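You operate a simulated robot arm through the tools that you are given. There is no shell and no other tool. Be economical: measure what you need, move in short steps, check, and stop when the job is done.

You are at the controls of a simulated two-armed robot. One attempt, no reset.

## Task
On the grey workbench top, fold the beige cloth in half, so that its two long edges meet.

Only the result counts: the job must be done as asked and must still hold three seconds after the hand-in. Knocking over, shifting, dropping, spilling or breaking anything else fails it. Flat cloth is picked up by pressing the open fingertips on it (5 to 10 N) and closing them slowly along it; thin cloth reads only 2 to 8 mm in the jaws.

## Robot
Two 6-joint arms with two-finger parallel grippers on one trunk, on a base that drives. Base frame: it is fixed to the floor where the robot stands at the start and does not move with it; the origin is under the middle of the robot, x ahead of it, y to its left, z up; the surface under the hand at the start is at about z = 86. Units: cm, degrees, N and s.
The left shoulder is at the start at [6, 18.7, 109.7], the right one opposite. With the tool pointing down near the work surface each hand reaches from about 28 to 62 cm from the robot's upright axis, wherever it stands, measured 20 degrees to its own side. Places, roughly: grey workbench top [60, -10, 90]. Payload 1.57 kg a hand.
The TCP of each hand is the grasp point between the finger pads, 3 cm short of the fingertips. In the tool frame z runs along the fingers and y along their closing line. Largest opening 11 cm; finger width 2.4, thickness 1.2; the body of the gripper, 4.8 by 11.2 cm, starts 7.8 cm behind the TCP.
Orientation is that of the tool frame in the base frame, as [roll, pitch, yaw] about the fixed x, y, z axes, in that order (R = Rz(yaw) Ry(pitch) Rx(roll)). With the fingers straight down and closing along the base's y, the tool's x points along the base's -x, its y along +y and its z along -z.

## Interface
- The arms move only by the tool servo_tool. It takes "left_plan", "right_plan" or both (then of equal length, played together; a hand with none holds still); each is a list of rows, each a list of 7 numbers: the shift along the base's x, y, z in units of 25 mm (1.0 is 25 mm), then the turn, a rotation vector about the base's x, y, z in units of 8 degrees (1.0 is 8 degrees), then the opening, from 0 (shut) to 1 (fully open). In form: [[x, y, z, ax, ay, az, grip], ...]. A call has 1 to 20 rows; each row shifts and turns the commanded pose from where the row before left it. A call with a number of a shift or a turn outside -1 to 1 is refused whole. A row lasts 0.2 s, in which the tool goes at most 5 cm and 8.6 degrees; a call with a longer step from one row to the next is refused whole, and so is a gripper value outside its range. Where a pose cannot be reached the arm comes as near as it can. A force on the tool above 40 N (or 10 N above the force at the start of the call, whichever is more), or a blocked arm, ends the call early, and 0.2 s more pass. Each finger travels about 15.3 cm/s and halts on what it meets, pressing with about 41 N; the grip force reading is that of the motor and also rises with nothing between the fingers. The clock runs only during rows and for 0.2 s after the last one: add rows that do not move to give the fingers time. The reply holds the time, the measured pose of the TCP, the force on the tool along the base axes, the opening and the grip force, in the units named above and with some noise, with the torque about the TCP (base axes, N m) and any sound that the robot's microphone picked up, and new pictures: "views" is both (left out), scene, wrist or none (wrist: the cameras of the hands that moved).
- Cameras (640 x 400 px; columns grow to the right, rows downward): "scene" is now at [1.42, 1.51, 163.56]; the picture's right is [0.20, -0.98, 0.00], its down [-0.77, -0.15, -0.61] and it looks along [0.60, 0.12, -0.79] (base axes); focal length 268 px, centre (320, 200). "left" rides on the left gripper at [7, -1.6, -14.1] in its tool frame; the picture's right is [0.23, 0.97, 0.00], its down [-0.86, 0.20, -0.48] and it looks along [-0.47, 0.11, 0.88] (tool axes); focal length 222 px, centre (320, 200). "right" rides on the right gripper at [7, 1.6, -14.1] in its tool frame; the picture's right is [-0.23, 0.97, 0.00], its down [-0.86, -0.20, -0.48] and it looks along [-0.47, -0.11, 0.88] (tool axes); focal length 222 px, centre (320, 200).
- raise_lower(by): slides the trunk up (or, below 0, down) by that many cm; the arms and the scene camera ride with it, the base frame stays. It gives what a move gives, with no picture.
- roll_base(legs): drives the robot by 1 to 6 legs, each [ahead, left, turn to the left] in cm, cm and degrees, along the robot's own axes; the way and the turn of a leg run together, so that a leg with both is an arc; at most 150 cm and 180 degrees a leg. The arms and the cameras ride along, it lands a little off, and it stops where it bumps. It gives what a move gives, and a new picture of the scene camera.
- aim_head(pan, tilt): turns the head with the scene camera to pan (to the left, within 86 degrees either way) and tilt (down, from -29 to 69), counted from straight ahead of the robot. It gives what a move gives, and a new picture of the scene camera.
- pixel_to_xyz(camera, pixels): for up to 12 pixels [column, row] of the newest picture of that camera ("zoom" is the newest enlarged one), the place [x, y, z] in the base frame of the surface seen there, good to about 0.2 cm. The clock stands still meanwhile.
- zoom(camera, box): a new picture of the part [left, top, right, bottom] of that camera's present view, enlarged. The clock stands still meanwhile.
- hand_in(): hands the job in; it is judged then, once.

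Work in short steps. Measure before you move; look again where a grasp or a placing could have gone wrong, and mend it. You have 80 turns and 260 pictures in all, those below and enlarged ones among them. Open the grippers and draw the arms clear of the work before you hand the job in, unless the task says otherwise; then end with one line.

The tools are called after ">>>" by a JSON object that holds its "fn" and its "kwargs". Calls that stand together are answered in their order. servo_tool: Moves the arms, as the interface text tells. Its arguments: {"type":"object","properties":{"left_plan":{"type":"array","items":{"type":"array","items":{"type":"number"}}},"right_plan":{"type":"array","items":{"type":"array","items":{"type":"number"}}},"views":{"type":"string","enum":["both","scene","wrist","none"]}},"required":[]} The other tools are called the same way: raise_lower (by) slides the trunk up or down; roll_base (legs) drives the base; aim_head (pan, tilt) turns the head that bears the scene camera; pixel_to_xyz (camera, pixels) gives the place of the surface under pixels of a picture; zoom (camera, box) takes an enlarged picture of a part of a camera's view; hand_in () hands the job in.

At the start:

```text
t: 0.0
left_tcp_pos: [47.19, 19.83, 102.45]
left_tcp_rot: [180.0, 0.1, 180.0]
left_contact_force: [0.0, 0.3, -0.5]
left_torque: [0.02, -0.01, -0.03]
left_width: 10.99
left_grip_force: 0.0
right_tcp_pos: [37.13, -16.11, 108.48]
right_tcp_rot: [-180.0, 0.0, 180.0]
right_contact_force: [-0.8, 0.1, 0.5]
right_torque: [-0.01, -0.01, -0.02]
right_width: 11.02
right_grip_force: 0.0
trunk travel left (down, up): [-72.5, 26.5]
robot x, y, heading: [0.16, -0.03, -0.3]
head pan, tilt: [11.3, 52.1]
```

scene: 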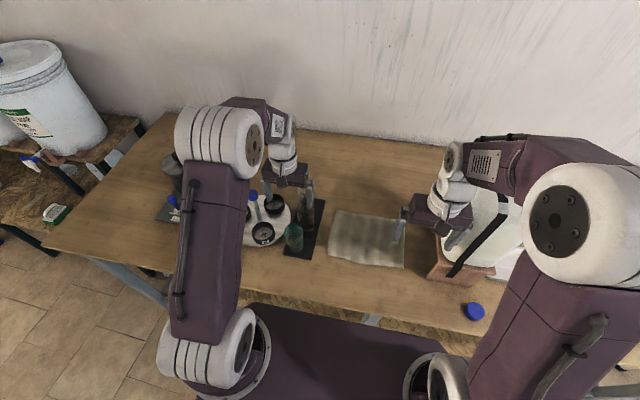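
right: 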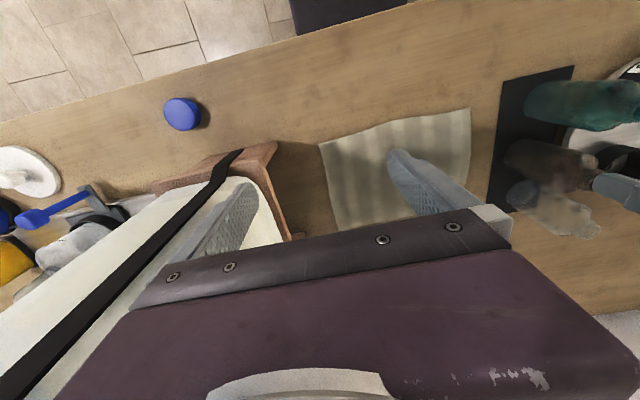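
left: 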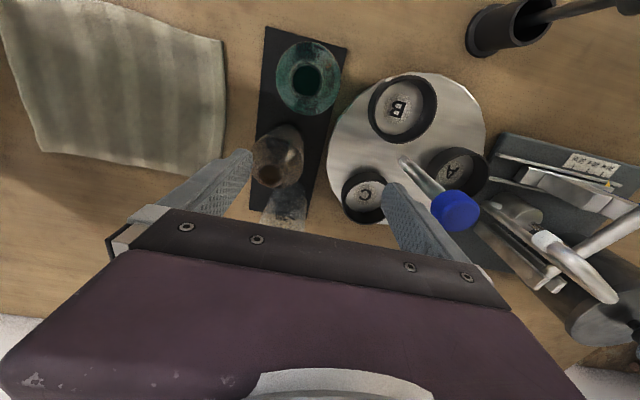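

The cloth spans about columns 328–405, rows 210–268 in the scene. I enlarge it and measure its corners.

>>> {"fn": "zoom", "kwargs": {"camera": "scene", "box": [270, 180, 430, 280]}}

>>> {"fn": "pixel_to_xyz", "kwargs": {"camera": "left", "pixels": [[2, 4], [222, 42], [218, 174], [42, 150], [120, 90], [265, 30], [255, 205], [245, 230]]}}

>>> {"fn": "pixel_to_xyz", "kwargs": {"camera": "right", "pixels": [[321, 146], [469, 109], [470, 180], [338, 228], [276, 144], [290, 235], [183, 113], [262, 190], [300, 180], [400, 130]]}}

```text
4.00 times, centred on (350, 230) of scene
```

zoom: 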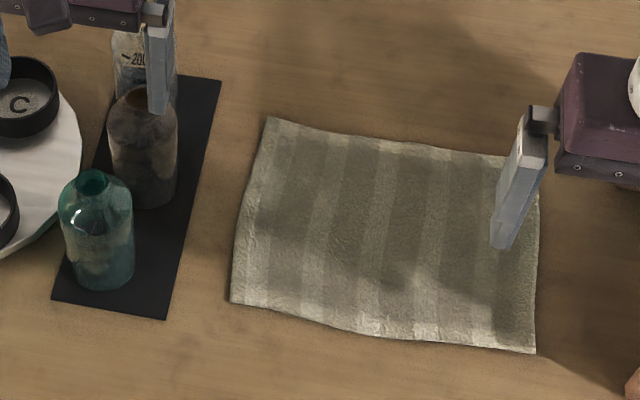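

```text
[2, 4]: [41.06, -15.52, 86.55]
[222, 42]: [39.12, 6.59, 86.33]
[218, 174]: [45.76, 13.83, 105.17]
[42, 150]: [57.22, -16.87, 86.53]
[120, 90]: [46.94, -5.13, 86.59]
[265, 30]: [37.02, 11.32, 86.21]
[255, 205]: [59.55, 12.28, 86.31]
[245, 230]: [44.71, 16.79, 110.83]
```

```text
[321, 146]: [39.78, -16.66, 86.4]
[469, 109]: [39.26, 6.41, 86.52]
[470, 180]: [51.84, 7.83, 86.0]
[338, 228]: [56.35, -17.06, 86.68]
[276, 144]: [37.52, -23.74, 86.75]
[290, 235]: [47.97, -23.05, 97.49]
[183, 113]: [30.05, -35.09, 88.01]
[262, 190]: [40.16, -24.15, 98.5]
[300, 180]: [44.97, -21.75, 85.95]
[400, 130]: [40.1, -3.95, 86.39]
```

Cloth is clear in the zoom: corners (267,118), (540,160), (535,353), (230,302). I read them and the long edges.

>>> {"fn": "pixel_to_xyz", "kwargs": {"camera": "zoom", "pixels": [[268, 121], [485, 155], [533, 350], [232, 300], [330, 320], [420, 337], [395, 145], [330, 133], [248, 210], [538, 250], [380, 240], [632, 390]]}}

>>> {"fn": "zoom", "kwargs": {"camera": "right", "box": [240, 60, 560, 260]}}

```text
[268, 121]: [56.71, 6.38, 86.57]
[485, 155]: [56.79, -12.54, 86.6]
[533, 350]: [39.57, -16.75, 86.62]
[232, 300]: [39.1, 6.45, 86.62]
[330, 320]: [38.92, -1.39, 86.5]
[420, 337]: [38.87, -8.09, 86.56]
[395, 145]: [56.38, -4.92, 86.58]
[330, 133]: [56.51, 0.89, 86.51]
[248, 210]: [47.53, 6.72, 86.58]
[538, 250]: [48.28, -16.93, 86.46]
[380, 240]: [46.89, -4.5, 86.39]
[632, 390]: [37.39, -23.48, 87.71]
```

```text
2.00 times, centred on (400, 160) of right
```

zoom: 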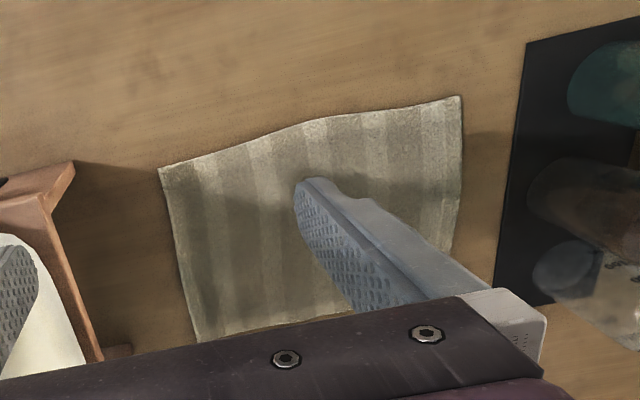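

Cloth is x 39–56.6, y −17–6.5, with the long edges along y. I plan to bring the far edge over to the near one; first I measure the neighbours (bottles, box) and the table's front edge.

>>> {"fn": "pixel_to_xyz", "kwargs": {"camera": "scene", "pixels": [[293, 226], [302, 205], [307, 192], [284, 253], [265, 232], [434, 235], [450, 276], [480, 215], [260, 289], [360, 312], [400, 320], [340, 340]]}}

>>> {"fn": "pixel_to_xyz", "kwargs": {"camera": "right", "pixels": [[215, 180], [250, 175], [140, 240], [535, 95], [515, 150], [520, 195], [300, 30], [100, 90], [350, 60], [440, 40]]}}

```text
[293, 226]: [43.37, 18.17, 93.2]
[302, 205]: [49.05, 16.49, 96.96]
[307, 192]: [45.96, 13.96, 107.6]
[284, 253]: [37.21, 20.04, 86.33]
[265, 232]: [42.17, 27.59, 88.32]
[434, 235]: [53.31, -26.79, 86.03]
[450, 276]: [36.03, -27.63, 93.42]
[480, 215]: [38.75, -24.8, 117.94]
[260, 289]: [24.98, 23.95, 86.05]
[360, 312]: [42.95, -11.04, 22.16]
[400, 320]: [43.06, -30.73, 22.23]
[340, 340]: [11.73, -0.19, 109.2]
```

```text
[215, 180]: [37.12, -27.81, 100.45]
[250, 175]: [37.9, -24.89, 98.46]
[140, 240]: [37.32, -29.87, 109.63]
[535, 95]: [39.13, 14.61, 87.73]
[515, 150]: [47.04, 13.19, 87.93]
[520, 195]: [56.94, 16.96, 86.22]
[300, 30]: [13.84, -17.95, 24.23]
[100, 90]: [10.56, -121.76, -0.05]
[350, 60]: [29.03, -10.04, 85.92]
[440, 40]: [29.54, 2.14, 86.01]
```

The bottles stand at y≥13 up to z≈97 and the box is at y<−22, but its height isn't clear. I look closer.

>>> {"fn": "zoom", "kwargs": {"camera": "scene", "box": [400, 160, 560, 290]}}

>>> {"fn": "zoom", "kwargs": {"camera": "scene", "box": [220, 150, 350, 270]}}

```text
3.08 times, centred on (480, 225) of scene
```

zoom: 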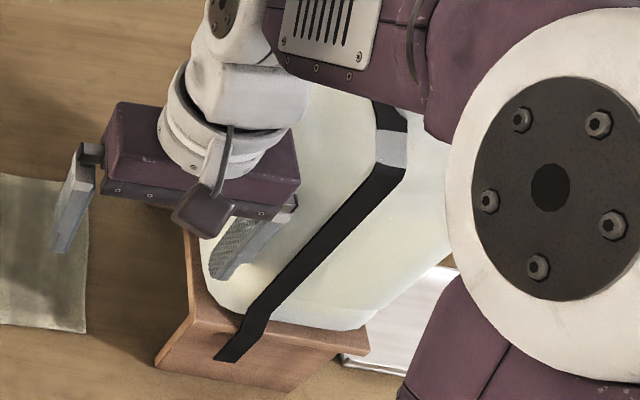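

```text
3.33 times, centred on (285, 210) of scene
```

zoom: 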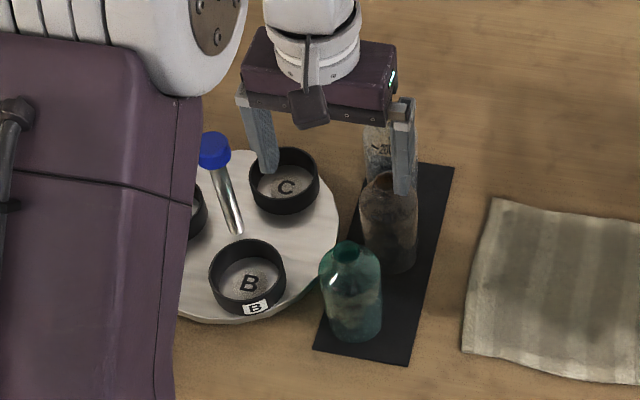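

The gripper has a camera module and the container at the right looks tall. I measure its outline and the right forearm.

>>> {"fn": "pixel_to_xyz", "kwargs": {"camera": "scene", "pixels": [[470, 235], [500, 205], [505, 230], [515, 215], [490, 195], [520, 200], [485, 160], [520, 150], [560, 170], [465, 180], [452, 160], [580, 150]]}}

>>> {"fn": "aim_head", "kwargs": {"pan": -20, "tilt": 45}}

```text
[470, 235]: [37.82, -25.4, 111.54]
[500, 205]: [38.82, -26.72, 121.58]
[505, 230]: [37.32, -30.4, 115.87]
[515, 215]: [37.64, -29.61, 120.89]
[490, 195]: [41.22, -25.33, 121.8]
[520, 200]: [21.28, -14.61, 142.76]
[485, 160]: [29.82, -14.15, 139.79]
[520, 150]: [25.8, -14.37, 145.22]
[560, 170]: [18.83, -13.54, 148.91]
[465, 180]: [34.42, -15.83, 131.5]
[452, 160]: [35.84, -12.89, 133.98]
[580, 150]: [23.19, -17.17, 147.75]
```

```text
t: 1.0
left_tcp_pos: [47.19, 19.91, 102.54]
left_tcp_rot: [179.8, 0.0, -179.9]
left_contact_force: [-0.3, -0.4, 0.2]
left_torque: [0.01, 0.0, 0.04]
left_width: 11.0
left_grip_force: 0.0
right_tcp_pos: [37.39, -16.32, 108.43]
right_tcp_rot: [179.9, 0.0, -180.0]
right_contact_force: [-0.4, -0.9, -0.4]
right_torque: [-0.03, 0.0, 0.05]
right_width: 11.01
right_grip_force: 0.2
trunk travel left (down, up): [-72.5, 26.5]
robot x, y, heading: [0.39, -0.18, -0.0]
head pan, tilt: [-20.0, 45.0]
```

scene: 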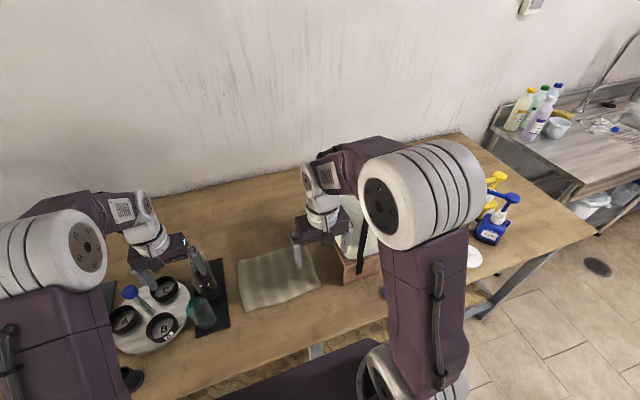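

Container side is at y≈−24.5 and it is tall (>121), so the right hand first moves toward +y, then both hands go above the far edge, turned −90° so that they close along x with their cameras on the +y side.

>>> {"fn": "servo_tool", "kwargs": {"left_plan": [[0, -0.6, 0.8, 0, 0, 0, 1], [0, -0.6, 0.8, 0, 0, 0, 1], [0, -0.6, 0.8, 0, 0, 0, 1], [0.33, -0.397, 0, 0, 0, -0.94, 1], [0.33, -0.397, 0, 0, 0, -0.94, 1], [0.33, -0.397, 0, 0, 0, -0.94, 1], [0.33, -0.397, 0, 0, 0, -0.94, 1], [0.33, -0.397, 0, 0, 0, -0.94, 1], [0.33, -0.397, 0, 0, 0, -0.94, 1], [0.33, -0.397, 0, 0, 0, -0.94, 1], [0.33, -0.397, 0, 0, 0, -0.94, 1], [0.33, -0.397, 0, 0, 0, -0.94, 1], [0.33, -0.397, 0, 0, 0, -0.94, 1], [0.33, -0.397, 0, 0, 0, -0.94, 1], [0.33, -0.397, 0, 0, 0, -0.94, 1]], "right_plan": [[0, 0.9, 0, 0, 0, 0, 1], [0, 0.9, 0, 0, 0, 0, 1], [0, 0.9, 0, 0, 0, 0, 1], [0.66, -0.11, 0, 0, 0, -0.94, 1], [0.66, -0.11, 0, 0, 0, -0.94, 1], [0.66, -0.11, 0, 0, 0, -0.94, 1], [0.66, -0.11, 0, 0, 0, -0.94, 1], [0.66, -0.11, 0, 0, 0, -0.94, 1], [0.66, -0.11, 0, 0, 0, -0.94, 1], [0.66, -0.11, 0, 0, 0, -0.94, 1], [0.66, -0.11, 0, 0, 0, -0.94, 1], [0.66, -0.11, 0, 0, 0, -0.94, 1], [0.66, -0.11, 0, 0, 0, -0.94, 1], [0.66, -0.11, 0, 0, 0, -0.94, 1], [0.66, -0.11, 0, 0, 0, -0.94, 1]], "views": "both"}}

```text
t: 4.2
left_tcp_pos: [56.3, 3.58, 108.1]
left_tcp_rot: [180.0, 0.0, 89.7]
left_contact_force: [0.6, -0.1, -0.1]
left_torque: [0.01, 0.01, -0.01]
left_width: 11.02
left_grip_force: 0.0
left hand out of reach, approached as far as the arm can: row 15
right_tcp_pos: [57.18, -12.8, 108.33]
right_tcp_rot: [-179.9, 0.0, 89.6]
right_contact_force: [0.4, -0.2, 0.0]
right_torque: [0.01, 0.0, 0.03]
right_width: 10.98
right_grip_force: 0.0
trunk travel left (down, up): [-72.5, 26.5]
robot x, y, heading: [0.05, 0.19, -0.3]
head pan, tilt: [-20.0, 45.0]
```

scene: 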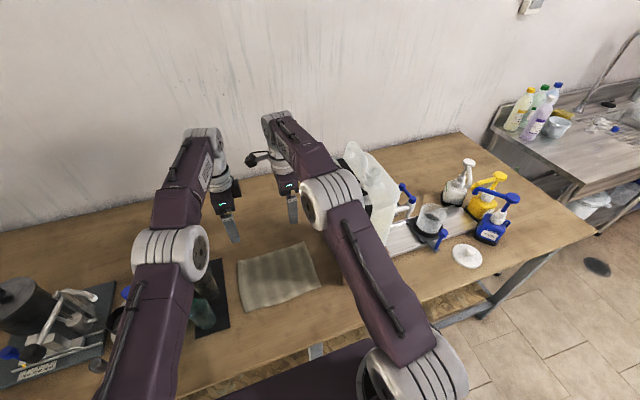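
right: 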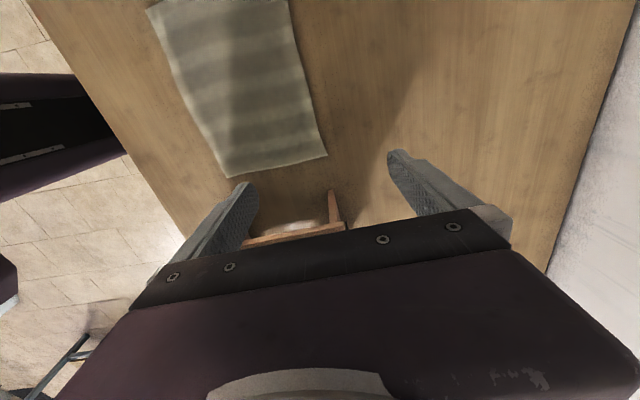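
left: 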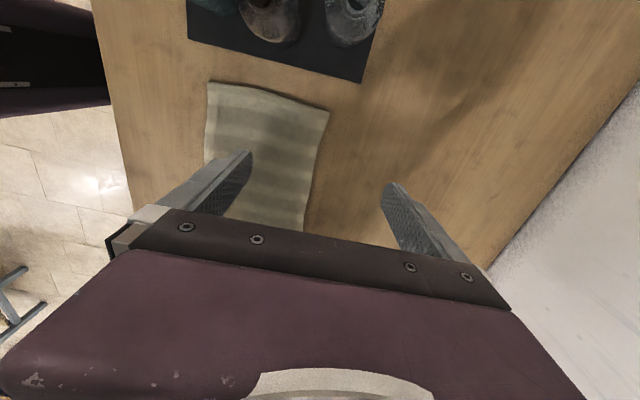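

Both hands are above the far edge (left 0.8 cm short, which improves when lower). I read the far edge in the wrist pictures.

>>> {"fn": "pixel_to_xyz", "kwargs": {"camera": "right", "pixels": [[325, 155], [315, 120], [305, 80], [296, 40], [230, 176], [150, 8]]}}

>>> {"fn": "pixel_to_xyz", "kwargs": {"camera": "left", "pixels": [[327, 113], [322, 135], [316, 165], [310, 195], [210, 84], [206, 155]]}}

```text
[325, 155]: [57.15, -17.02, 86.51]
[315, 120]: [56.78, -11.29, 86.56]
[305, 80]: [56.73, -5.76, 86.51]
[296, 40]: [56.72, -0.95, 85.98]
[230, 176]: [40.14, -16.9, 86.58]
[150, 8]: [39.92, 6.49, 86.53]
```

```text
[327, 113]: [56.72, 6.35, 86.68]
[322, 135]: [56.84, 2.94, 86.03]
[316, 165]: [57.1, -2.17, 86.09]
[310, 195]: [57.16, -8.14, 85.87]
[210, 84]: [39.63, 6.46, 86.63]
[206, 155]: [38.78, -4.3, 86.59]
```

Edge is at x≈56.7 all along. I lower both to just above the cloth with the jaws narrowed to about 4 cm.

>>> {"fn": "servo_tool", "kwargs": {"left_plan": [[0, 0, -0.85, 0, 0, 0, 0.7], [0, 0, -0.85, 0, 0, 0, 0.36], [0, 0, -0.85, 0, 0, 0, 0.36], [0, 0, -0.85, 0, 0, 0, 0.36], [0, 0, -0.85, 0, 0, 0, 0.36], [0, 0, -0.85, 0, 0, 0, 0.36], [0, 0, -0.85, 0, 0, 0, 0.36], [0, 0, -0.75, 0, 0, 0, 0.36], [0, 0, 0, 0, 0, 0, 0.36]], "right_plan": [[-0.04, -0.07, -0.85, 0, 0, 0, 0.7], [-0.04, -0.07, -0.85, 0, 0, 0, 0.36], [-0.04, -0.07, -0.85, 0, 0, 0, 0.36], [-0.04, -0.07, -0.85, 0, 0, 0, 0.36], [0, 0, -0.85, 0, 0, 0, 0.36], [0, 0, -0.85, 0, 0, 0, 0.36], [0, 0, -0.85, 0, 0, 0, 0.36], [0, 0, -0.75, 0, 0, 0, 0.36], [0, 0, 0, 0, 0, 0, 0.36]], "views": "both"}}

```text
t: 6.2
left_tcp_pos: [56.19, 3.58, 91.42]
left_tcp_rot: [-180.0, 0.1, 89.8]
left_contact_force: [-0.1, 0.3, -0.5]
left_torque: [-0.03, 0.02, 0.0]
left_width: 3.94
left_grip_force: 0.1
right_tcp_pos: [56.67, -13.62, 91.73]
right_tcp_rot: [-180.0, 0.0, 89.8]
right_contact_force: [-0.5, 0.0, -0.4]
right_torque: [-0.02, 0.01, -0.02]
right_width: 3.99
right_grip_force: 0.0
trunk travel left (down, up): [-72.5, 26.5]
robot x, y, heading: [0.28, -0.11, 0.1]
head pan, tilt: [-20.0, 45.0]
```

scene: 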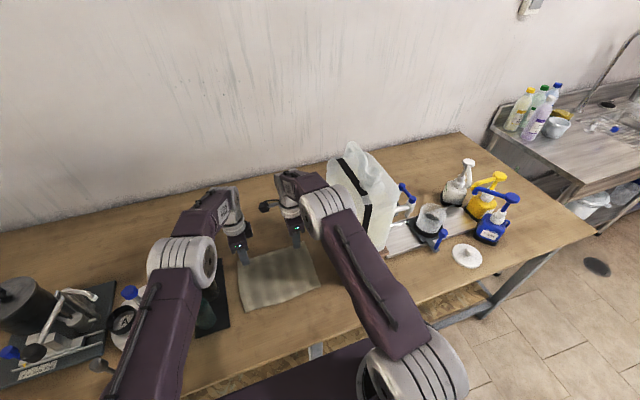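
right: 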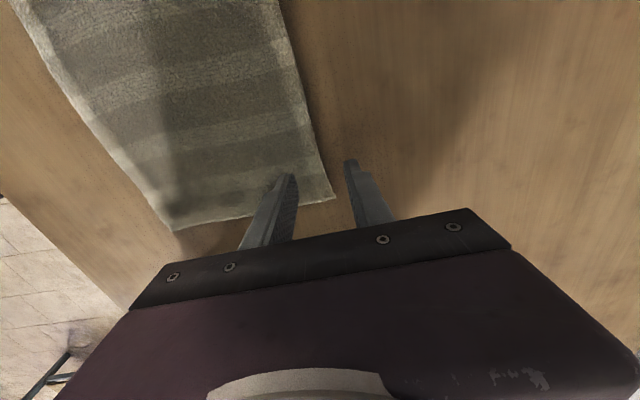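
left: 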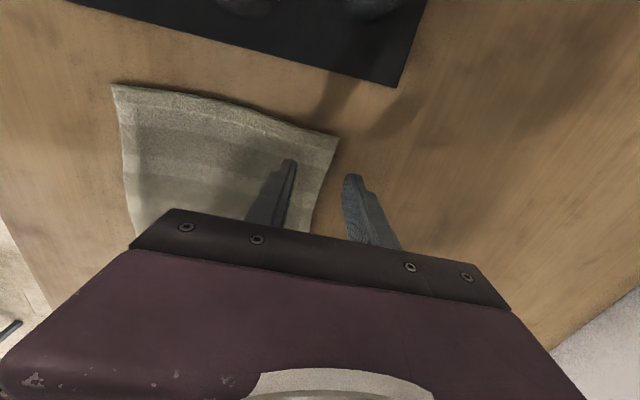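

The jaws straddle the far edge on both sides (near finger on cloth, far finger off it). I lower gently toward contact.

>>> {"fn": "servo_tool", "kwargs": {"left_plan": [[0, 0, -0.12, 0, 0, 0, 0.36], [0, 0, -0.12, 0, 0, 0, 0.36], [0, 0, -0.12, 0, 0, 0, 0.36], [0, 0, -0.12, 0, 0, 0, 0.36], [0, 0, -0.12, 0, 0, 0, 0.36], [0, 0, -0.12, 0, 0, 0, 0.36], [0, 0, 0, 0, 0, 0, 0.36]], "right_plan": [[0, 0, -0.14, 0, 0, 0, 0.36], [0, 0, -0.14, 0, 0, 0, 0.36], [0, 0, -0.14, 0, 0, 0, 0.36], [0, 0, -0.14, 0, 0, 0, 0.36], [0, 0, -0.14, 0, 0, 0, 0.36], [0, 0, -0.14, 0, 0, 0, 0.36], [0, 0, 0, 0, 0, 0, 0.36]], "views": "none"}}

```text
t: 7.8
left_tcp_pos: [56.18, 3.64, 89.73]
left_tcp_rot: [179.9, 0.0, 89.7]
left_contact_force: [-0.1, 0.1, -0.7]
left_torque: [-0.01, 0.0, 0.01]
left_width: 3.96
left_grip_force: 0.2
right_tcp_pos: [56.58, -13.44, 89.51]
right_tcp_rot: [-180.0, 0.0, 89.8]
right_contact_force: [-0.9, -0.4, 0.7]
right_torque: [0.04, -0.01, 0.0]
right_width: 3.96
right_grip_force: 0.2
trunk travel left (down, up): [-72.5, 26.5]
robot x, y, heading: [-0.14, -0.15, -0.3]
head pan, tilt: [-20.0, 45.0]
```

No contact yet; a little further down in finer steps.

>>> {"fn": "servo_tool", "kwargs": {"left_plan": [[0, 0, -0.06, 0, 0, 0, 0.36], [0, 0, -0.06, 0, 0, 0, 0.36], [0, 0, -0.06, 0, 0, 0, 0.36], [0, 0, 0, 0, 0, 0, 0.36]], "right_plan": [[0, 0, -0.04, 0, 0, 0, 0.36], [0, 0, -0.04, 0, 0, 0, 0.36], [0, 0, -0.04, 0, 0, 0, 0.36], [0, 0, 0, 0, 0, 0, 0.36]], "views": "none"}}

```text
t: 8.8
left_tcp_pos: [56.28, 3.66, 89.18]
left_tcp_rot: [179.9, 0.1, 89.8]
left_contact_force: [0.0, -0.4, 4.2]
left_torque: [-0.03, 0.13, 0.03]
left_width: 3.95
left_grip_force: 0.0
right_tcp_pos: [56.55, -13.46, 89.41]
right_tcp_rot: [179.9, 0.0, 89.8]
right_contact_force: [0.9, -0.6, 2.3]
right_torque: [-0.02, 0.07, 0.01]
right_width: 3.9
right_grip_force: 0.1
trunk travel left (down, up): [-72.5, 26.5]
robot x, y, heading: [0.28, -0.04, 0.0]
head pan, tilt: [-20.0, 45.0]
```

Light contact (4 N, 2 N). A touch more to reach 5–10 N.

>>> {"fn": "servo_tool", "kwargs": {"left_plan": [[0, 0, -0.03, 0, 0, 0, 0.36], [0, 0, -0.03, 0, 0, 0, 0.36], [0, 0, 0, 0, 0, 0, 0.36]], "right_plan": [[0, 0, -0.05, 0, 0, 0, 0.36], [0, 0, -0.05, 0, 0, 0, 0.36], [0, 0, 0, 0, 0, 0, 0.36]], "views": "wrist"}}

```text
t: 9.6
left_tcp_pos: [56.23, 3.66, 89.33]
left_tcp_rot: [179.6, 0.1, 89.9]
left_contact_force: [1.6, -1.8, 11.5]
left_torque: [-0.05, 0.26, 0.03]
left_width: 3.83
left_grip_force: 0.1
right_tcp_pos: [56.49, -13.64, 89.33]
right_tcp_rot: [179.7, 0.0, 89.8]
right_contact_force: [1.8, -0.5, 12.5]
right_torque: [-0.02, 0.27, 0.05]
right_width: 3.77
right_grip_force: 0.1
trunk travel left (down, up): [-72.5, 26.5]
robot x, y, heading: [0.09, 0.04, 0.2]
head pan, tilt: [-20.0, 45.0]
```

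right: 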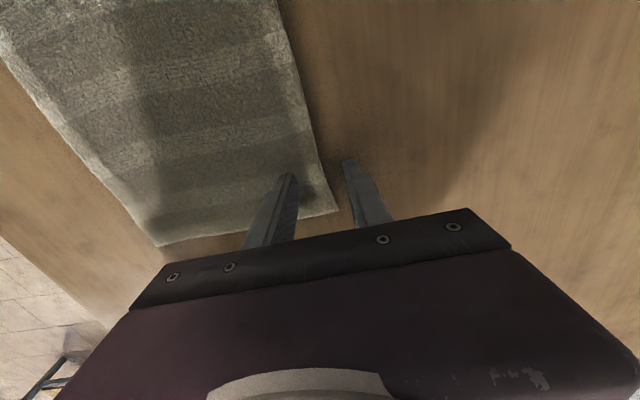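
left: 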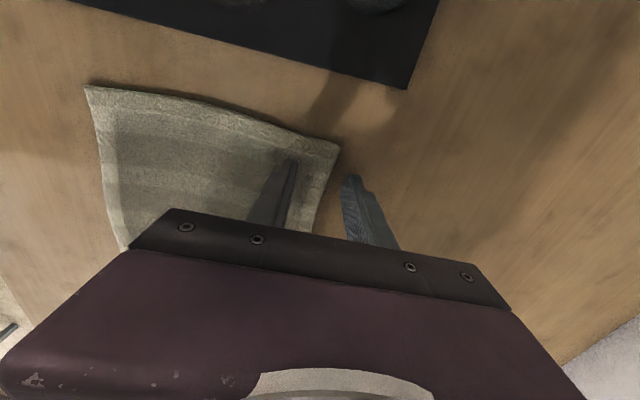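

About 12 N, all on the near fingers. I ease off slightly and close slowly.

>>> {"fn": "servo_tool", "kwargs": {"left_plan": [[0, 0, 0.02, 0, 0, 0, 0.34], [0, 0, 0, 0, 0, 0, 0.32], [0, 0, 0, 0, 0, 0, 0.3], [0, 0, 0, 0, 0, 0, 0.28], [0, 0, 0, 0, 0, 0, 0.26], [0, 0, 0, 0, 0, 0, 0.24], [0, 0, 0, 0, 0, 0, 0.22], [0, 0, 0, 0, 0, 0, 0.2], [0, 0, 0, 0, 0, 0, 0.18], [0, 0, 0, 0, 0, 0, 0.16], [0, 0, 0, 0, 0, 0, 0.14], [0, 0, 0, 0, 0, 0, 0.12], [0, 0, 0, 0, 0, 0, 0.1], [0, 0, 0, 0, 0, 0, 0.08], [0, 0, 0, 0, 0, 0, 0.06], [0, 0, 0, 0, 0, 0, 0.04], [0, 0, 0, 0, 0, 0, 0.02], [0, 0, 0, 0, 0, 0, 0], [0, 0, 0, 0, 0, 0, 0], [0, 0, 0, 0, 0, 0, 0]], "right_plan": [[0, 0, 0.02, 0, 0, 0, 0.34], [0, 0, 0, 0, 0, 0, 0.32], [0, 0, 0, 0, 0, 0, 0.3], [0, 0, 0, 0, 0, 0, 0.28], [0, 0, 0, 0, 0, 0, 0.26], [0, 0, 0, 0, 0, 0, 0.24], [0, 0, 0, 0, 0, 0, 0.22], [0, 0, 0, 0, 0, 0, 0.2], [0, 0, 0, 0, 0, 0, 0.18], [0, 0, 0, 0, 0, 0, 0.16], [0, 0, 0, 0, 0, 0, 0.14], [0, 0, 0, 0, 0, 0, 0.12], [0, 0, 0, 0, 0, 0, 0.1], [0, 0, 0, 0, 0, 0, 0.08], [0, 0, 0, 0, 0, 0, 0.06], [0, 0, 0, 0, 0, 0, 0.04], [0, 0, 0, 0, 0, 0, 0.02], [0, 0, 0, 0, 0, 0, 0], [0, 0, 0, 0, 0, 0, 0], [0, 0, 0, 0, 0, 0, 0]], "views": "both"}}

```text
t: 13.8
left_tcp_pos: [56.02, 3.72, 89.24]
left_tcp_rot: [179.8, 0.1, 89.8]
left_contact_force: [-1.7, -0.9, 7.1]
left_torque: [-0.05, 0.14, -0.03]
left_width: 0.54
left_grip_force: 25.5
right_tcp_pos: [56.37, -13.49, 89.29]
right_tcp_rot: [179.9, -0.1, 89.8]
right_contact_force: [-2.8, 0.7, 11.1]
right_torque: [0.0, 0.17, -0.05]
right_width: 0.42
right_grip_force: 25.1
trunk travel left (down, up): [-72.5, 26.5]
robot x, y, heading: [0.01, -0.01, -0.1]
head pan, tilt: [-20.0, 45.0]
```

scene: 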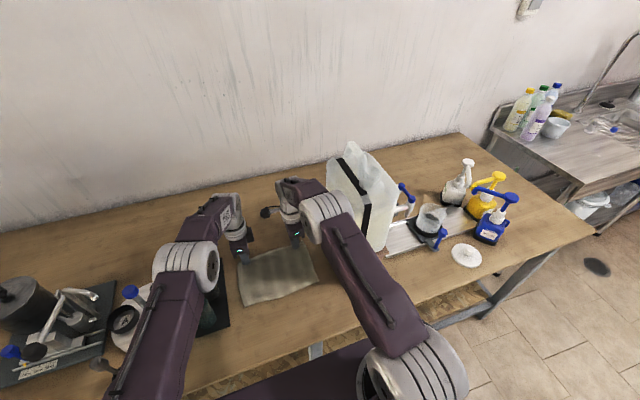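
right: 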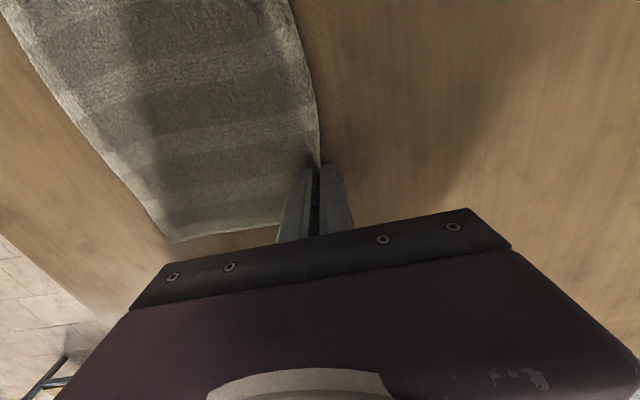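
left: 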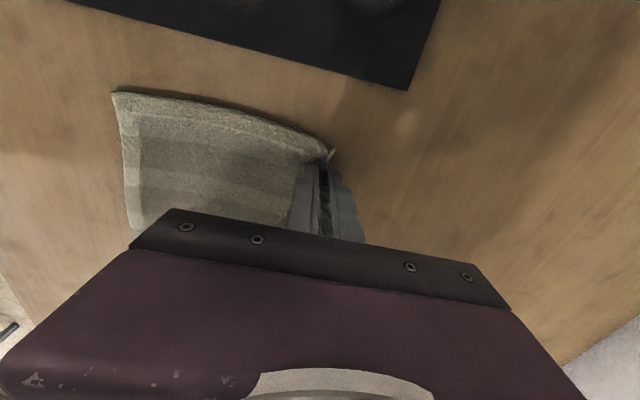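

Jaws read 0.54 and 0.42 cm, so cloth is held on both. I lift about 5 cm while moving slightly inward and look.

>>> {"fn": "servo_tool", "kwargs": {"left_plan": [[0, 0, 0.3, 0, 0, 0, 0], [-0.05, 0, 0.3, 0, 0, 0, 0], [-0.08, 0, 0.3, 0, 0, 0, 0], [-0.1, 0, 0.3, 0, 0, 0, 0], [-0.13, 0, 0.3, 0, 0, 0, 0], [-0.15, 0, 0.3, 0, 0, 0, 0], [-0.18, 0, 0.3, 0, 0, 0, 0], [0, 0, 0, 0, 0, 0, 0]], "right_plan": [[0, 0, 0.3, 0, 0, 0, 0], [-0.05, 0, 0.3, 0, 0, 0, 0], [-0.08, 0, 0.3, 0, 0, 0, 0], [-0.1, 0, 0.3, 0, 0, 0, 0], [-0.13, 0, 0.3, 0, 0, 0, 0], [-0.15, 0, 0.3, 0, 0, 0, 0], [-0.18, 0, 0.3, 0, 0, 0, 0], [0, 0, 0, 0, 0, 0, 0]], "views": "both"}}

>>> {"fn": "aim_head", "kwargs": {"pan": 0, "tilt": 50}}

>>> {"fn": "zoom", "kwargs": {"camera": "scene", "box": [220, 140, 420, 270]}}

```text
t: 15.6
left_tcp_pos: [54.49, 3.52, 94.32]
left_tcp_rot: [179.9, 0.1, 89.8]
left_contact_force: [-0.5, -0.3, -0.4]
left_torque: [-0.03, 0.01, -0.04]
left_width: 0.52
left_grip_force: 25.5
right_tcp_pos: [54.87, -13.52, 94.31]
right_tcp_rot: [180.0, 0.0, 89.8]
right_contact_force: [0.7, 0.8, 1.0]
right_torque: [0.01, -0.01, 0.0]
right_width: 0.39
right_grip_force: 24.9
trunk travel left (down, up): [-72.5, 26.5]
robot x, y, heading: [0.08, -0.25, -0.1]
head pan, tilt: [-20.0, 45.0]
```

scene: 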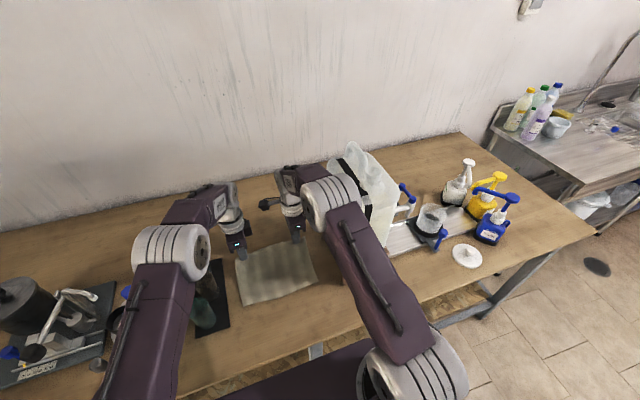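
right: 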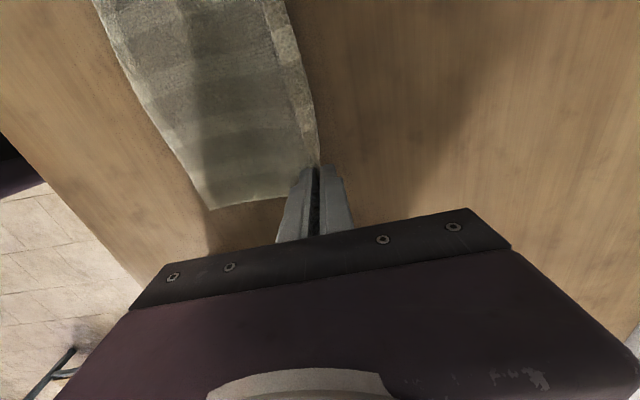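
left: 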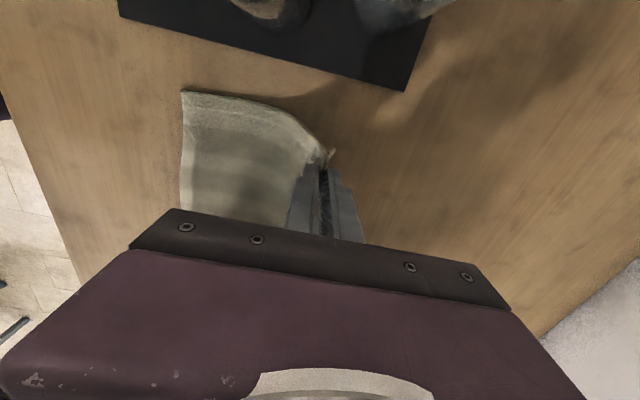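

```text
t: 16.4
left_tcp_pos: [54.44, 3.6, 94.46]
left_tcp_rot: [179.9, 0.1, 89.8]
left_contact_force: [0.7, -1.4, -0.2]
left_torque: [-0.02, -0.01, 0.02]
left_width: 0.54
left_grip_force: 25.7
right_tcp_pos: [54.85, -13.6, 94.29]
right_tcp_rot: [-180.0, 0.0, 89.8]
right_contact_force: [0.7, 0.6, 0.1]
right_torque: [-0.01, -0.01, 0.02]
right_width: 0.4
right_grip_force: 25.0
trunk travel left (down, up): [-72.5, 26.5]
robot x, y, heading: [-0.09, -0.17, 0.1]
head pan, tilt: [0.0, 50.0]
```

scene: 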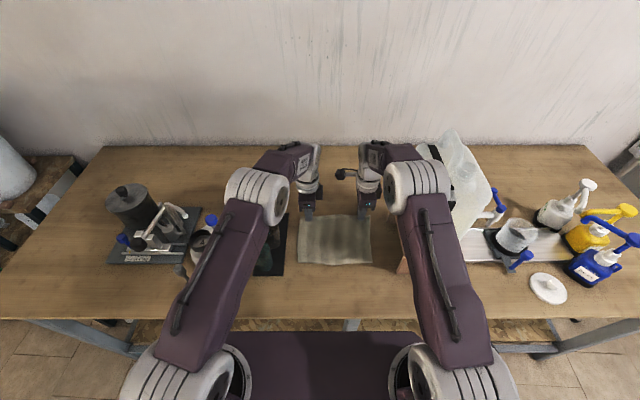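

```text
3.08 times, centred on (320, 205) of scene
```

zoom: 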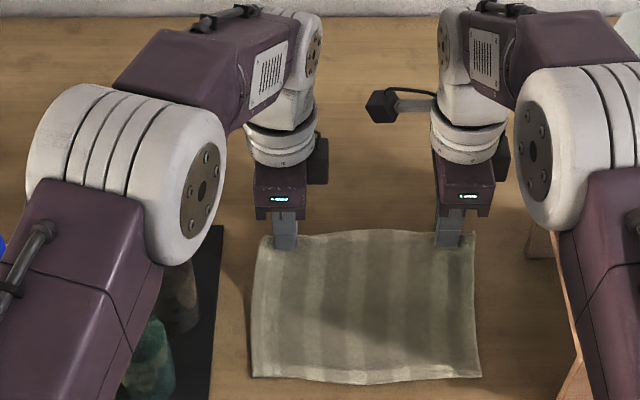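

Both far corners are up and the near edge hasn't moved. I continue the arc to above the fold line, tilting the fingers forward 40° so the edge will point toward the robot.

>>> {"fn": "servo_tool", "kwargs": {"left_plan": [[-0.296, 0, 0.06, 0, -0.5, 0, 0], [-0.296, 0, 0.06, 0, -0.5, 0, 0], [-0.296, 0, 0.06, 0, -0.5, 0, 0], [-0.296, 0, 0.06, 0, -0.5, 0, 0], [-0.296, 0, 0.06, 0, -0.5, 0, 0], [-0.296, 0, 0.06, 0, -0.5, 0, 0], [-0.296, 0, 0.06, 0, -0.5, 0, 0], [-0.296, 0, 0.06, 0, -0.5, 0, 0], [-0.296, 0, 0.06, 0, -0.5, 0, 0], [-0.296, 0, 0.06, 0, -0.5, 0, 0], [0, 0, 0, 0, 0, 0, 0]], "right_plan": [[-0.296, 0, 0.06, 0, -0.5, 0, 0], [-0.296, 0, 0.06, 0, -0.5, 0, 0], [-0.296, 0, 0.06, 0, -0.5, 0, 0], [-0.296, 0, 0.06, 0, -0.5, 0, 0], [-0.296, 0, 0.06, 0, -0.5, 0, 0], [-0.296, 0, 0.06, 0, -0.5, 0, 0], [-0.296, 0, 0.06, 0, -0.5, 0, 0], [-0.296, 0, 0.06, 0, -0.5, 0, 0], [-0.296, 0, 0.06, 0, -0.5, 0, 0], [-0.296, 0, 0.06, 0, -0.5, 0, 0], [0, 0, 0, 0, 0, 0, 0]], "views": "both"}}

>>> {"fn": "zoom", "kwargs": {"camera": "scene", "box": [220, 140, 420, 270]}}

```text
t: 18.8
left_tcp_pos: [49.57, 5.05, 95.35]
left_tcp_rot: [150.7, -2.9, 91.4]
left_contact_force: [3.9, -39.3, 1.4]
left_torque: [-1.03, -0.1, -0.52]
left_width: 0.51
left_grip_force: 25.5
left hand out of reach, approached as far as the arm can: row 6, 7, 8, 9, 10
right_tcp_pos: [51.66, -14.19, 96.09]
right_tcp_rot: [155.3, 1.4, 89.1]
right_contact_force: [-3.5, 39.0, -1.9]
right_torque: [0.97, 0.17, 0.54]
right_width: 0.37
right_grip_force: 24.7
right hand out of reach, approached as far as the arm can: row 6, 7, 8, 9, 10
trunk travel left (down, up): [-72.5, 26.5]
robot x, y, heading: [-0.04, -0.01, -0.1]
head pan, tilt: [0.0, 50.0]
```

scene: 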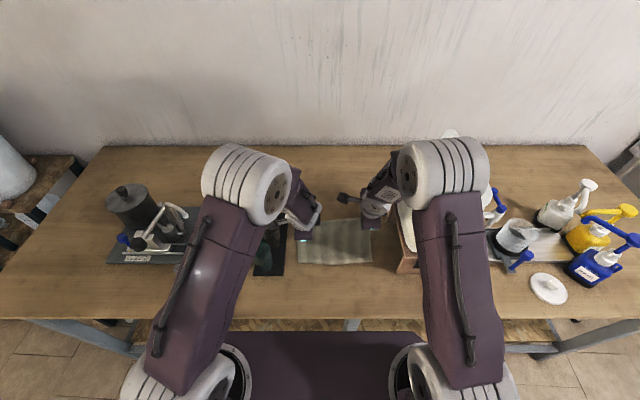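
right: 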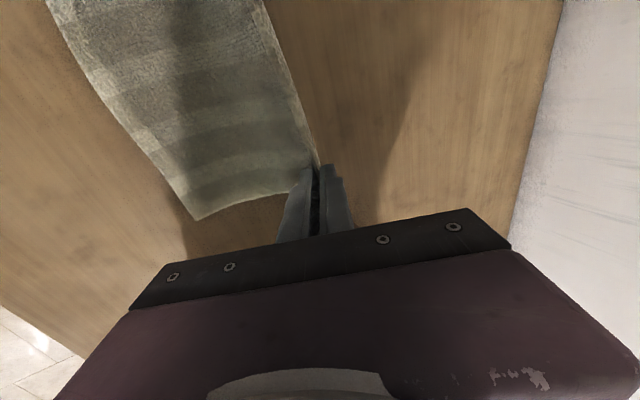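
left: 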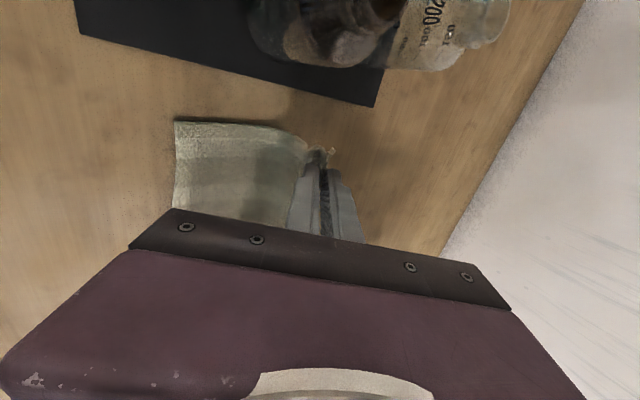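

```text
3.08 times, centred on (320, 205) of scene
```

zoom: 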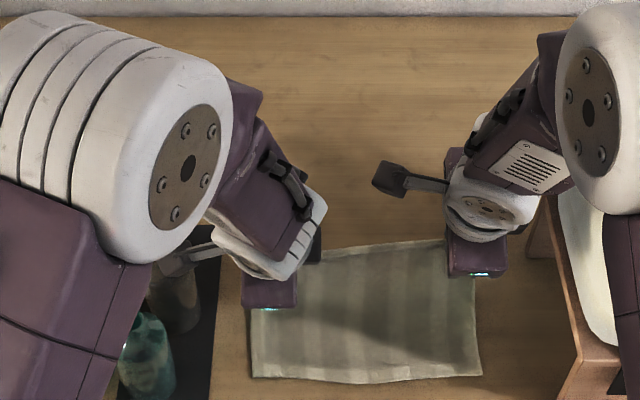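

The tilt beyond ~20° is out of reach and the hands are pulling the cloth apart (±39 N in y). I undo the last rows to relieve it.

>>> {"fn": "servo_tool", "kwargs": {"left_plan": [[0.296, 0, -0.06, 0, 0.5, 0, 0], [0.296, 0, -0.06, 0, 0.5, 0, 0], [0.296, 0, -0.06, 0, 0.5, 0, 0], [0.296, 0, -0.06, 0, 0.5, 0, 0], [0.296, 0, -0.06, 0, 0.5, 0, 0], [0, 0, 0, 0, 0, 0, 0]], "right_plan": [[0.296, 0, -0.06, 0, 0.5, 0, 0], [0.296, 0, -0.06, 0, 0.5, 0, 0], [0.296, 0, -0.06, 0, 0.5, 0, 0], [0.296, 0, -0.06, 0, 0.5, 0, 0], [0.296, 0, -0.06, 0, 0.5, 0, 0], [0, 0, 0, 0, 0, 0, 0]], "views": "scene"}}

>>> {"fn": "zoom", "kwargs": {"camera": "scene", "box": [220, 140, 420, 270]}}

```text
t: 20.2
left_tcp_pos: [52.97, 5.72, 94.97]
left_tcp_rot: [163.5, -4.2, 91.2]
left_contact_force: [2.4, -36.8, 1.6]
left_torque: [-1.03, -0.11, -0.26]
left_width: 0.49
left_grip_force: 25.2
left hand out of reach, approached as far as the arm can: row 2, 3
right_tcp_pos: [54.71, -14.97, 95.66]
right_tcp_rot: [172.6, 3.0, 89.3]
right_contact_force: [-3.1, 36.9, -1.6]
right_torque: [1.03, 0.05, 0.17]
right_width: 0.38
right_grip_force: 24.3
right hand out of reach, approached as far as the arm can: row 1, 2
trunk travel left (down, up): [-72.5, 26.5]
robot x, y, heading: [0.36, -0.01, 0.2]
head pan, tilt: [0.0, 50.0]
```

scene: 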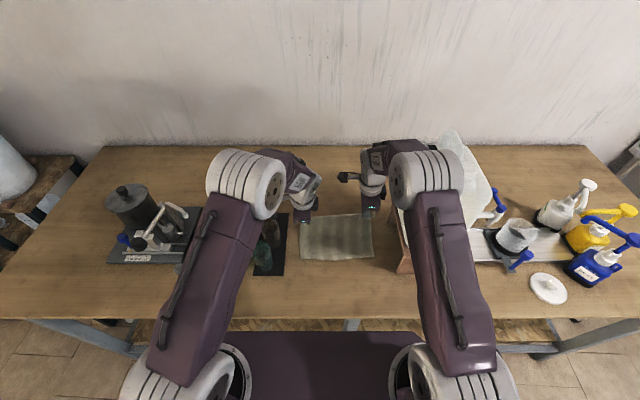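

```text
3.08 times, centred on (320, 205) of scene
```

zoom: 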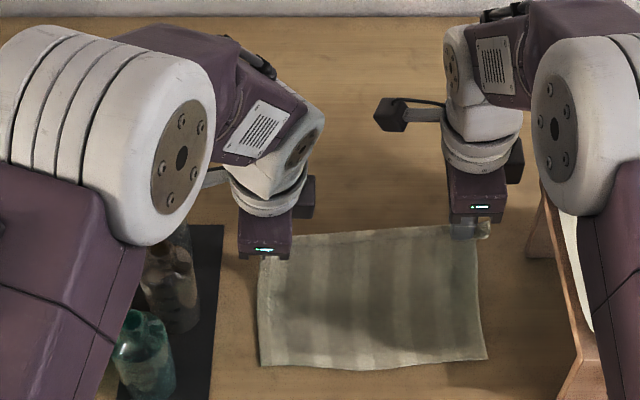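

Hands are 20.7 cm apart instead of 17, still stretching the cloth. I bring them back together in y.

>>> {"fn": "servo_tool", "kwargs": {"left_plan": [[0, -0.2, 0, 0, 0, 0, 0], [0, -0.2, 0, 0, 0, 0, 0], [0, -0.2, 0, 0, 0, 0, 0], [0, -0.2, 0, 0, 0, 0, 0], [0, 0, 0, 0, 0, 0, 0]], "right_plan": [[0, 0.15, 0, 0, 0, 0, 0], [0, 0.15, 0, 0, 0, 0, 0], [0, 0.15, 0, 0, 0, 0, 0], [0, 0.15, 0, 0, 0, 0, 0], [0, 0, 0, 0, 0, 0, 0]], "views": "none"}}

```text
t: 21.4
left_tcp_pos: [52.73, 4.04, 95.01]
left_tcp_rot: [163.8, -4.5, 91.4]
left_contact_force: [0.1, -0.4, 0.0]
left_torque: [0.02, -0.06, 0.0]
left_width: 0.48
left_grip_force: 25.0
right_tcp_pos: [54.73, -13.65, 95.62]
right_tcp_rot: [172.6, 3.1, 89.2]
right_contact_force: [0.7, 0.1, 0.1]
right_torque: [-0.01, -0.06, -0.01]
right_width: 0.36
right_grip_force: 24.6
trunk travel left (down, up): [-72.5, 26.5]
robot x, y, heading: [0.57, -0.06, 0.1]
head pan, tilt: [0.0, 50.0]
```

Relieved to zero force. I level both hands to the same pose (tilt 15°, no side lean, same x).

>>> {"fn": "servo_tool", "kwargs": {"left_plan": [[-0.1, -0.04, 0.04, -0.14, 0.04, 0, 0], [-0.1, -0.04, 0.04, -0.14, 0.04, 0, 0], [-0.1, -0.04, 0.04, -0.14, 0.04, 0, 0], [-0.1, -0.04, 0.04, -0.14, 0.04, 0, 0], [0, 0, 0, 0, 0, 0, 0]], "right_plan": [[-0.3, 0.015, -0.02, 0.1, -0.24, 0, 0], [-0.3, 0.015, -0.02, 0.1, -0.24, 0, 0], [-0.3, 0.015, -0.02, 0.1, -0.24, 0, 0], [-0.3, 0.015, -0.02, 0.1, -0.24, 0, 0], [0, 0, 0, 0, 0, 0, 0]], "views": "both"}}

>>> {"fn": "zoom", "kwargs": {"camera": "scene", "box": [220, 140, 420, 270]}}

```text
t: 22.6
left_tcp_pos: [51.78, 3.6, 95.33]
left_tcp_rot: [165.2, 0.0, 91.4]
left_contact_force: [-0.7, -0.1, -0.5]
left_torque: [0.0, -0.02, 0.0]
left_width: 0.51
left_grip_force: 25.6
right_tcp_pos: [51.77, -13.54, 95.51]
right_tcp_rot: [165.0, -0.3, 89.0]
right_contact_force: [0.8, 0.2, -0.1]
right_torque: [-0.02, 0.05, 0.01]
right_width: 0.38
right_grip_force: 24.9
trunk travel left (down, up): [-72.5, 26.5]
robot x, y, heading: [-0.16, 0.08, -0.0]
head pan, tilt: [0.0, 50.0]
```

scene: 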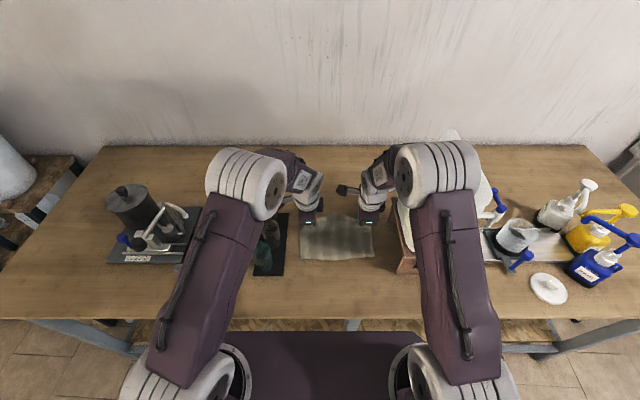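
right: 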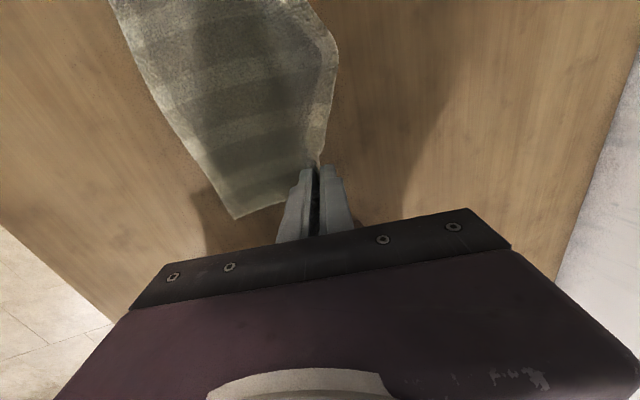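
left: 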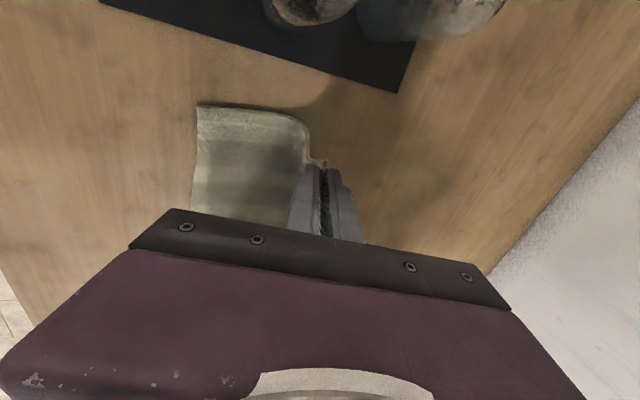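

```text
3.08 times, centred on (320, 205) of scene
```

zoom: 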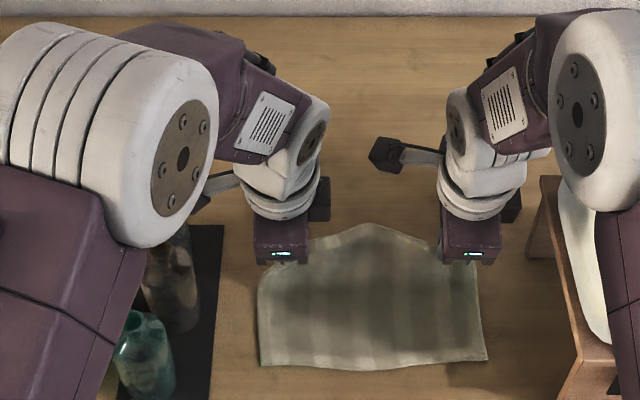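

Hands match now (tilt 15°). I move on over the fold line, a straight shift with no more tilt.

>>> {"fn": "servo_tool", "kwargs": {"left_plan": [[-0.315, 0.012, 0.06, 0, 0, 0, 0], [-0.315, 0.012, 0.06, 0, 0, 0, 0], [-0.315, 0.012, 0.06, 0, 0, 0, 0], [-0.315, 0.012, 0.06, 0, 0, 0, 0], [-0.315, 0.012, 0.06, 0, 0, 0, 0], [-0.315, 0.012, 0.06, 0, 0, 0, 0], [-0.315, 0.012, 0.06, 0, 0, 0, 0], [-0.315, 0.012, 0.06, 0, 0, 0, 0], [0, 0, 0, 0, 0, 0, 0]], "right_plan": [[-0.315, -0.012, 0.06, 0, 0, 0, 0], [-0.315, -0.012, 0.06, 0, 0, 0, 0], [-0.315, -0.012, 0.06, 0, 0, 0, 0], [-0.315, -0.012, 0.06, 0, 0, 0, 0], [-0.315, -0.012, 0.06, 0, 0, 0, 0], [-0.315, -0.012, 0.06, 0, 0, 0, 0], [-0.315, -0.012, 0.06, 0, 0, 0, 0], [-0.315, -0.012, 0.06, 0, 0, 0, 0], [0, 0, 0, 0, 0, 0, 0]], "views": "both"}}

```text
t: 24.6
left_tcp_pos: [45.38, 3.81, 96.47]
left_tcp_rot: [165.2, -0.1, 91.2]
left_contact_force: [-0.4, -0.3, 0.7]
left_torque: [0.02, -0.05, -0.03]
left_width: 0.47
left_grip_force: 25.1
right_tcp_pos: [45.45, -13.74, 96.57]
right_tcp_rot: [165.0, -0.3, 89.0]
right_contact_force: [0.7, 0.7, 0.0]
right_torque: [-0.01, 0.07, 0.0]
right_width: 0.4
right_grip_force: 24.5
trunk travel left (down, up): [-72.5, 26.5]
robot x, y, heading: [0.05, 0.07, -0.2]
head pan, tilt: [0.0, 50.0]
```

scene: 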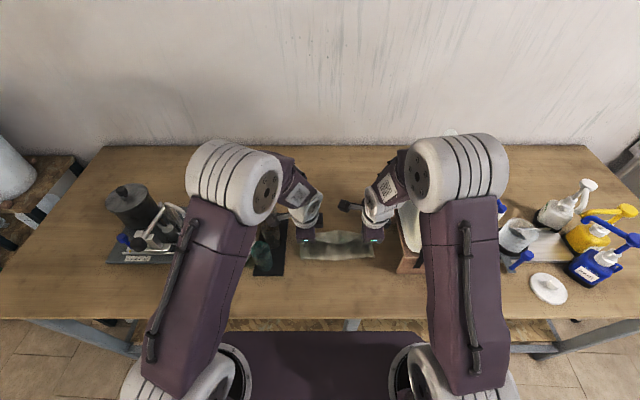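
right: 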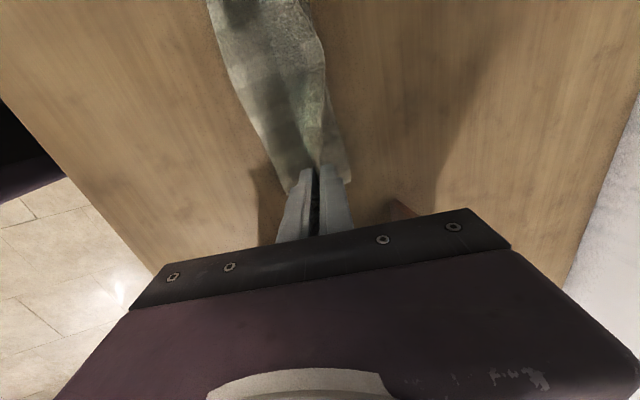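
left: 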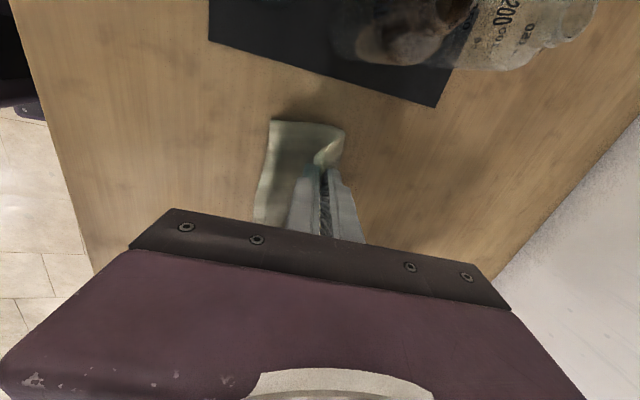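

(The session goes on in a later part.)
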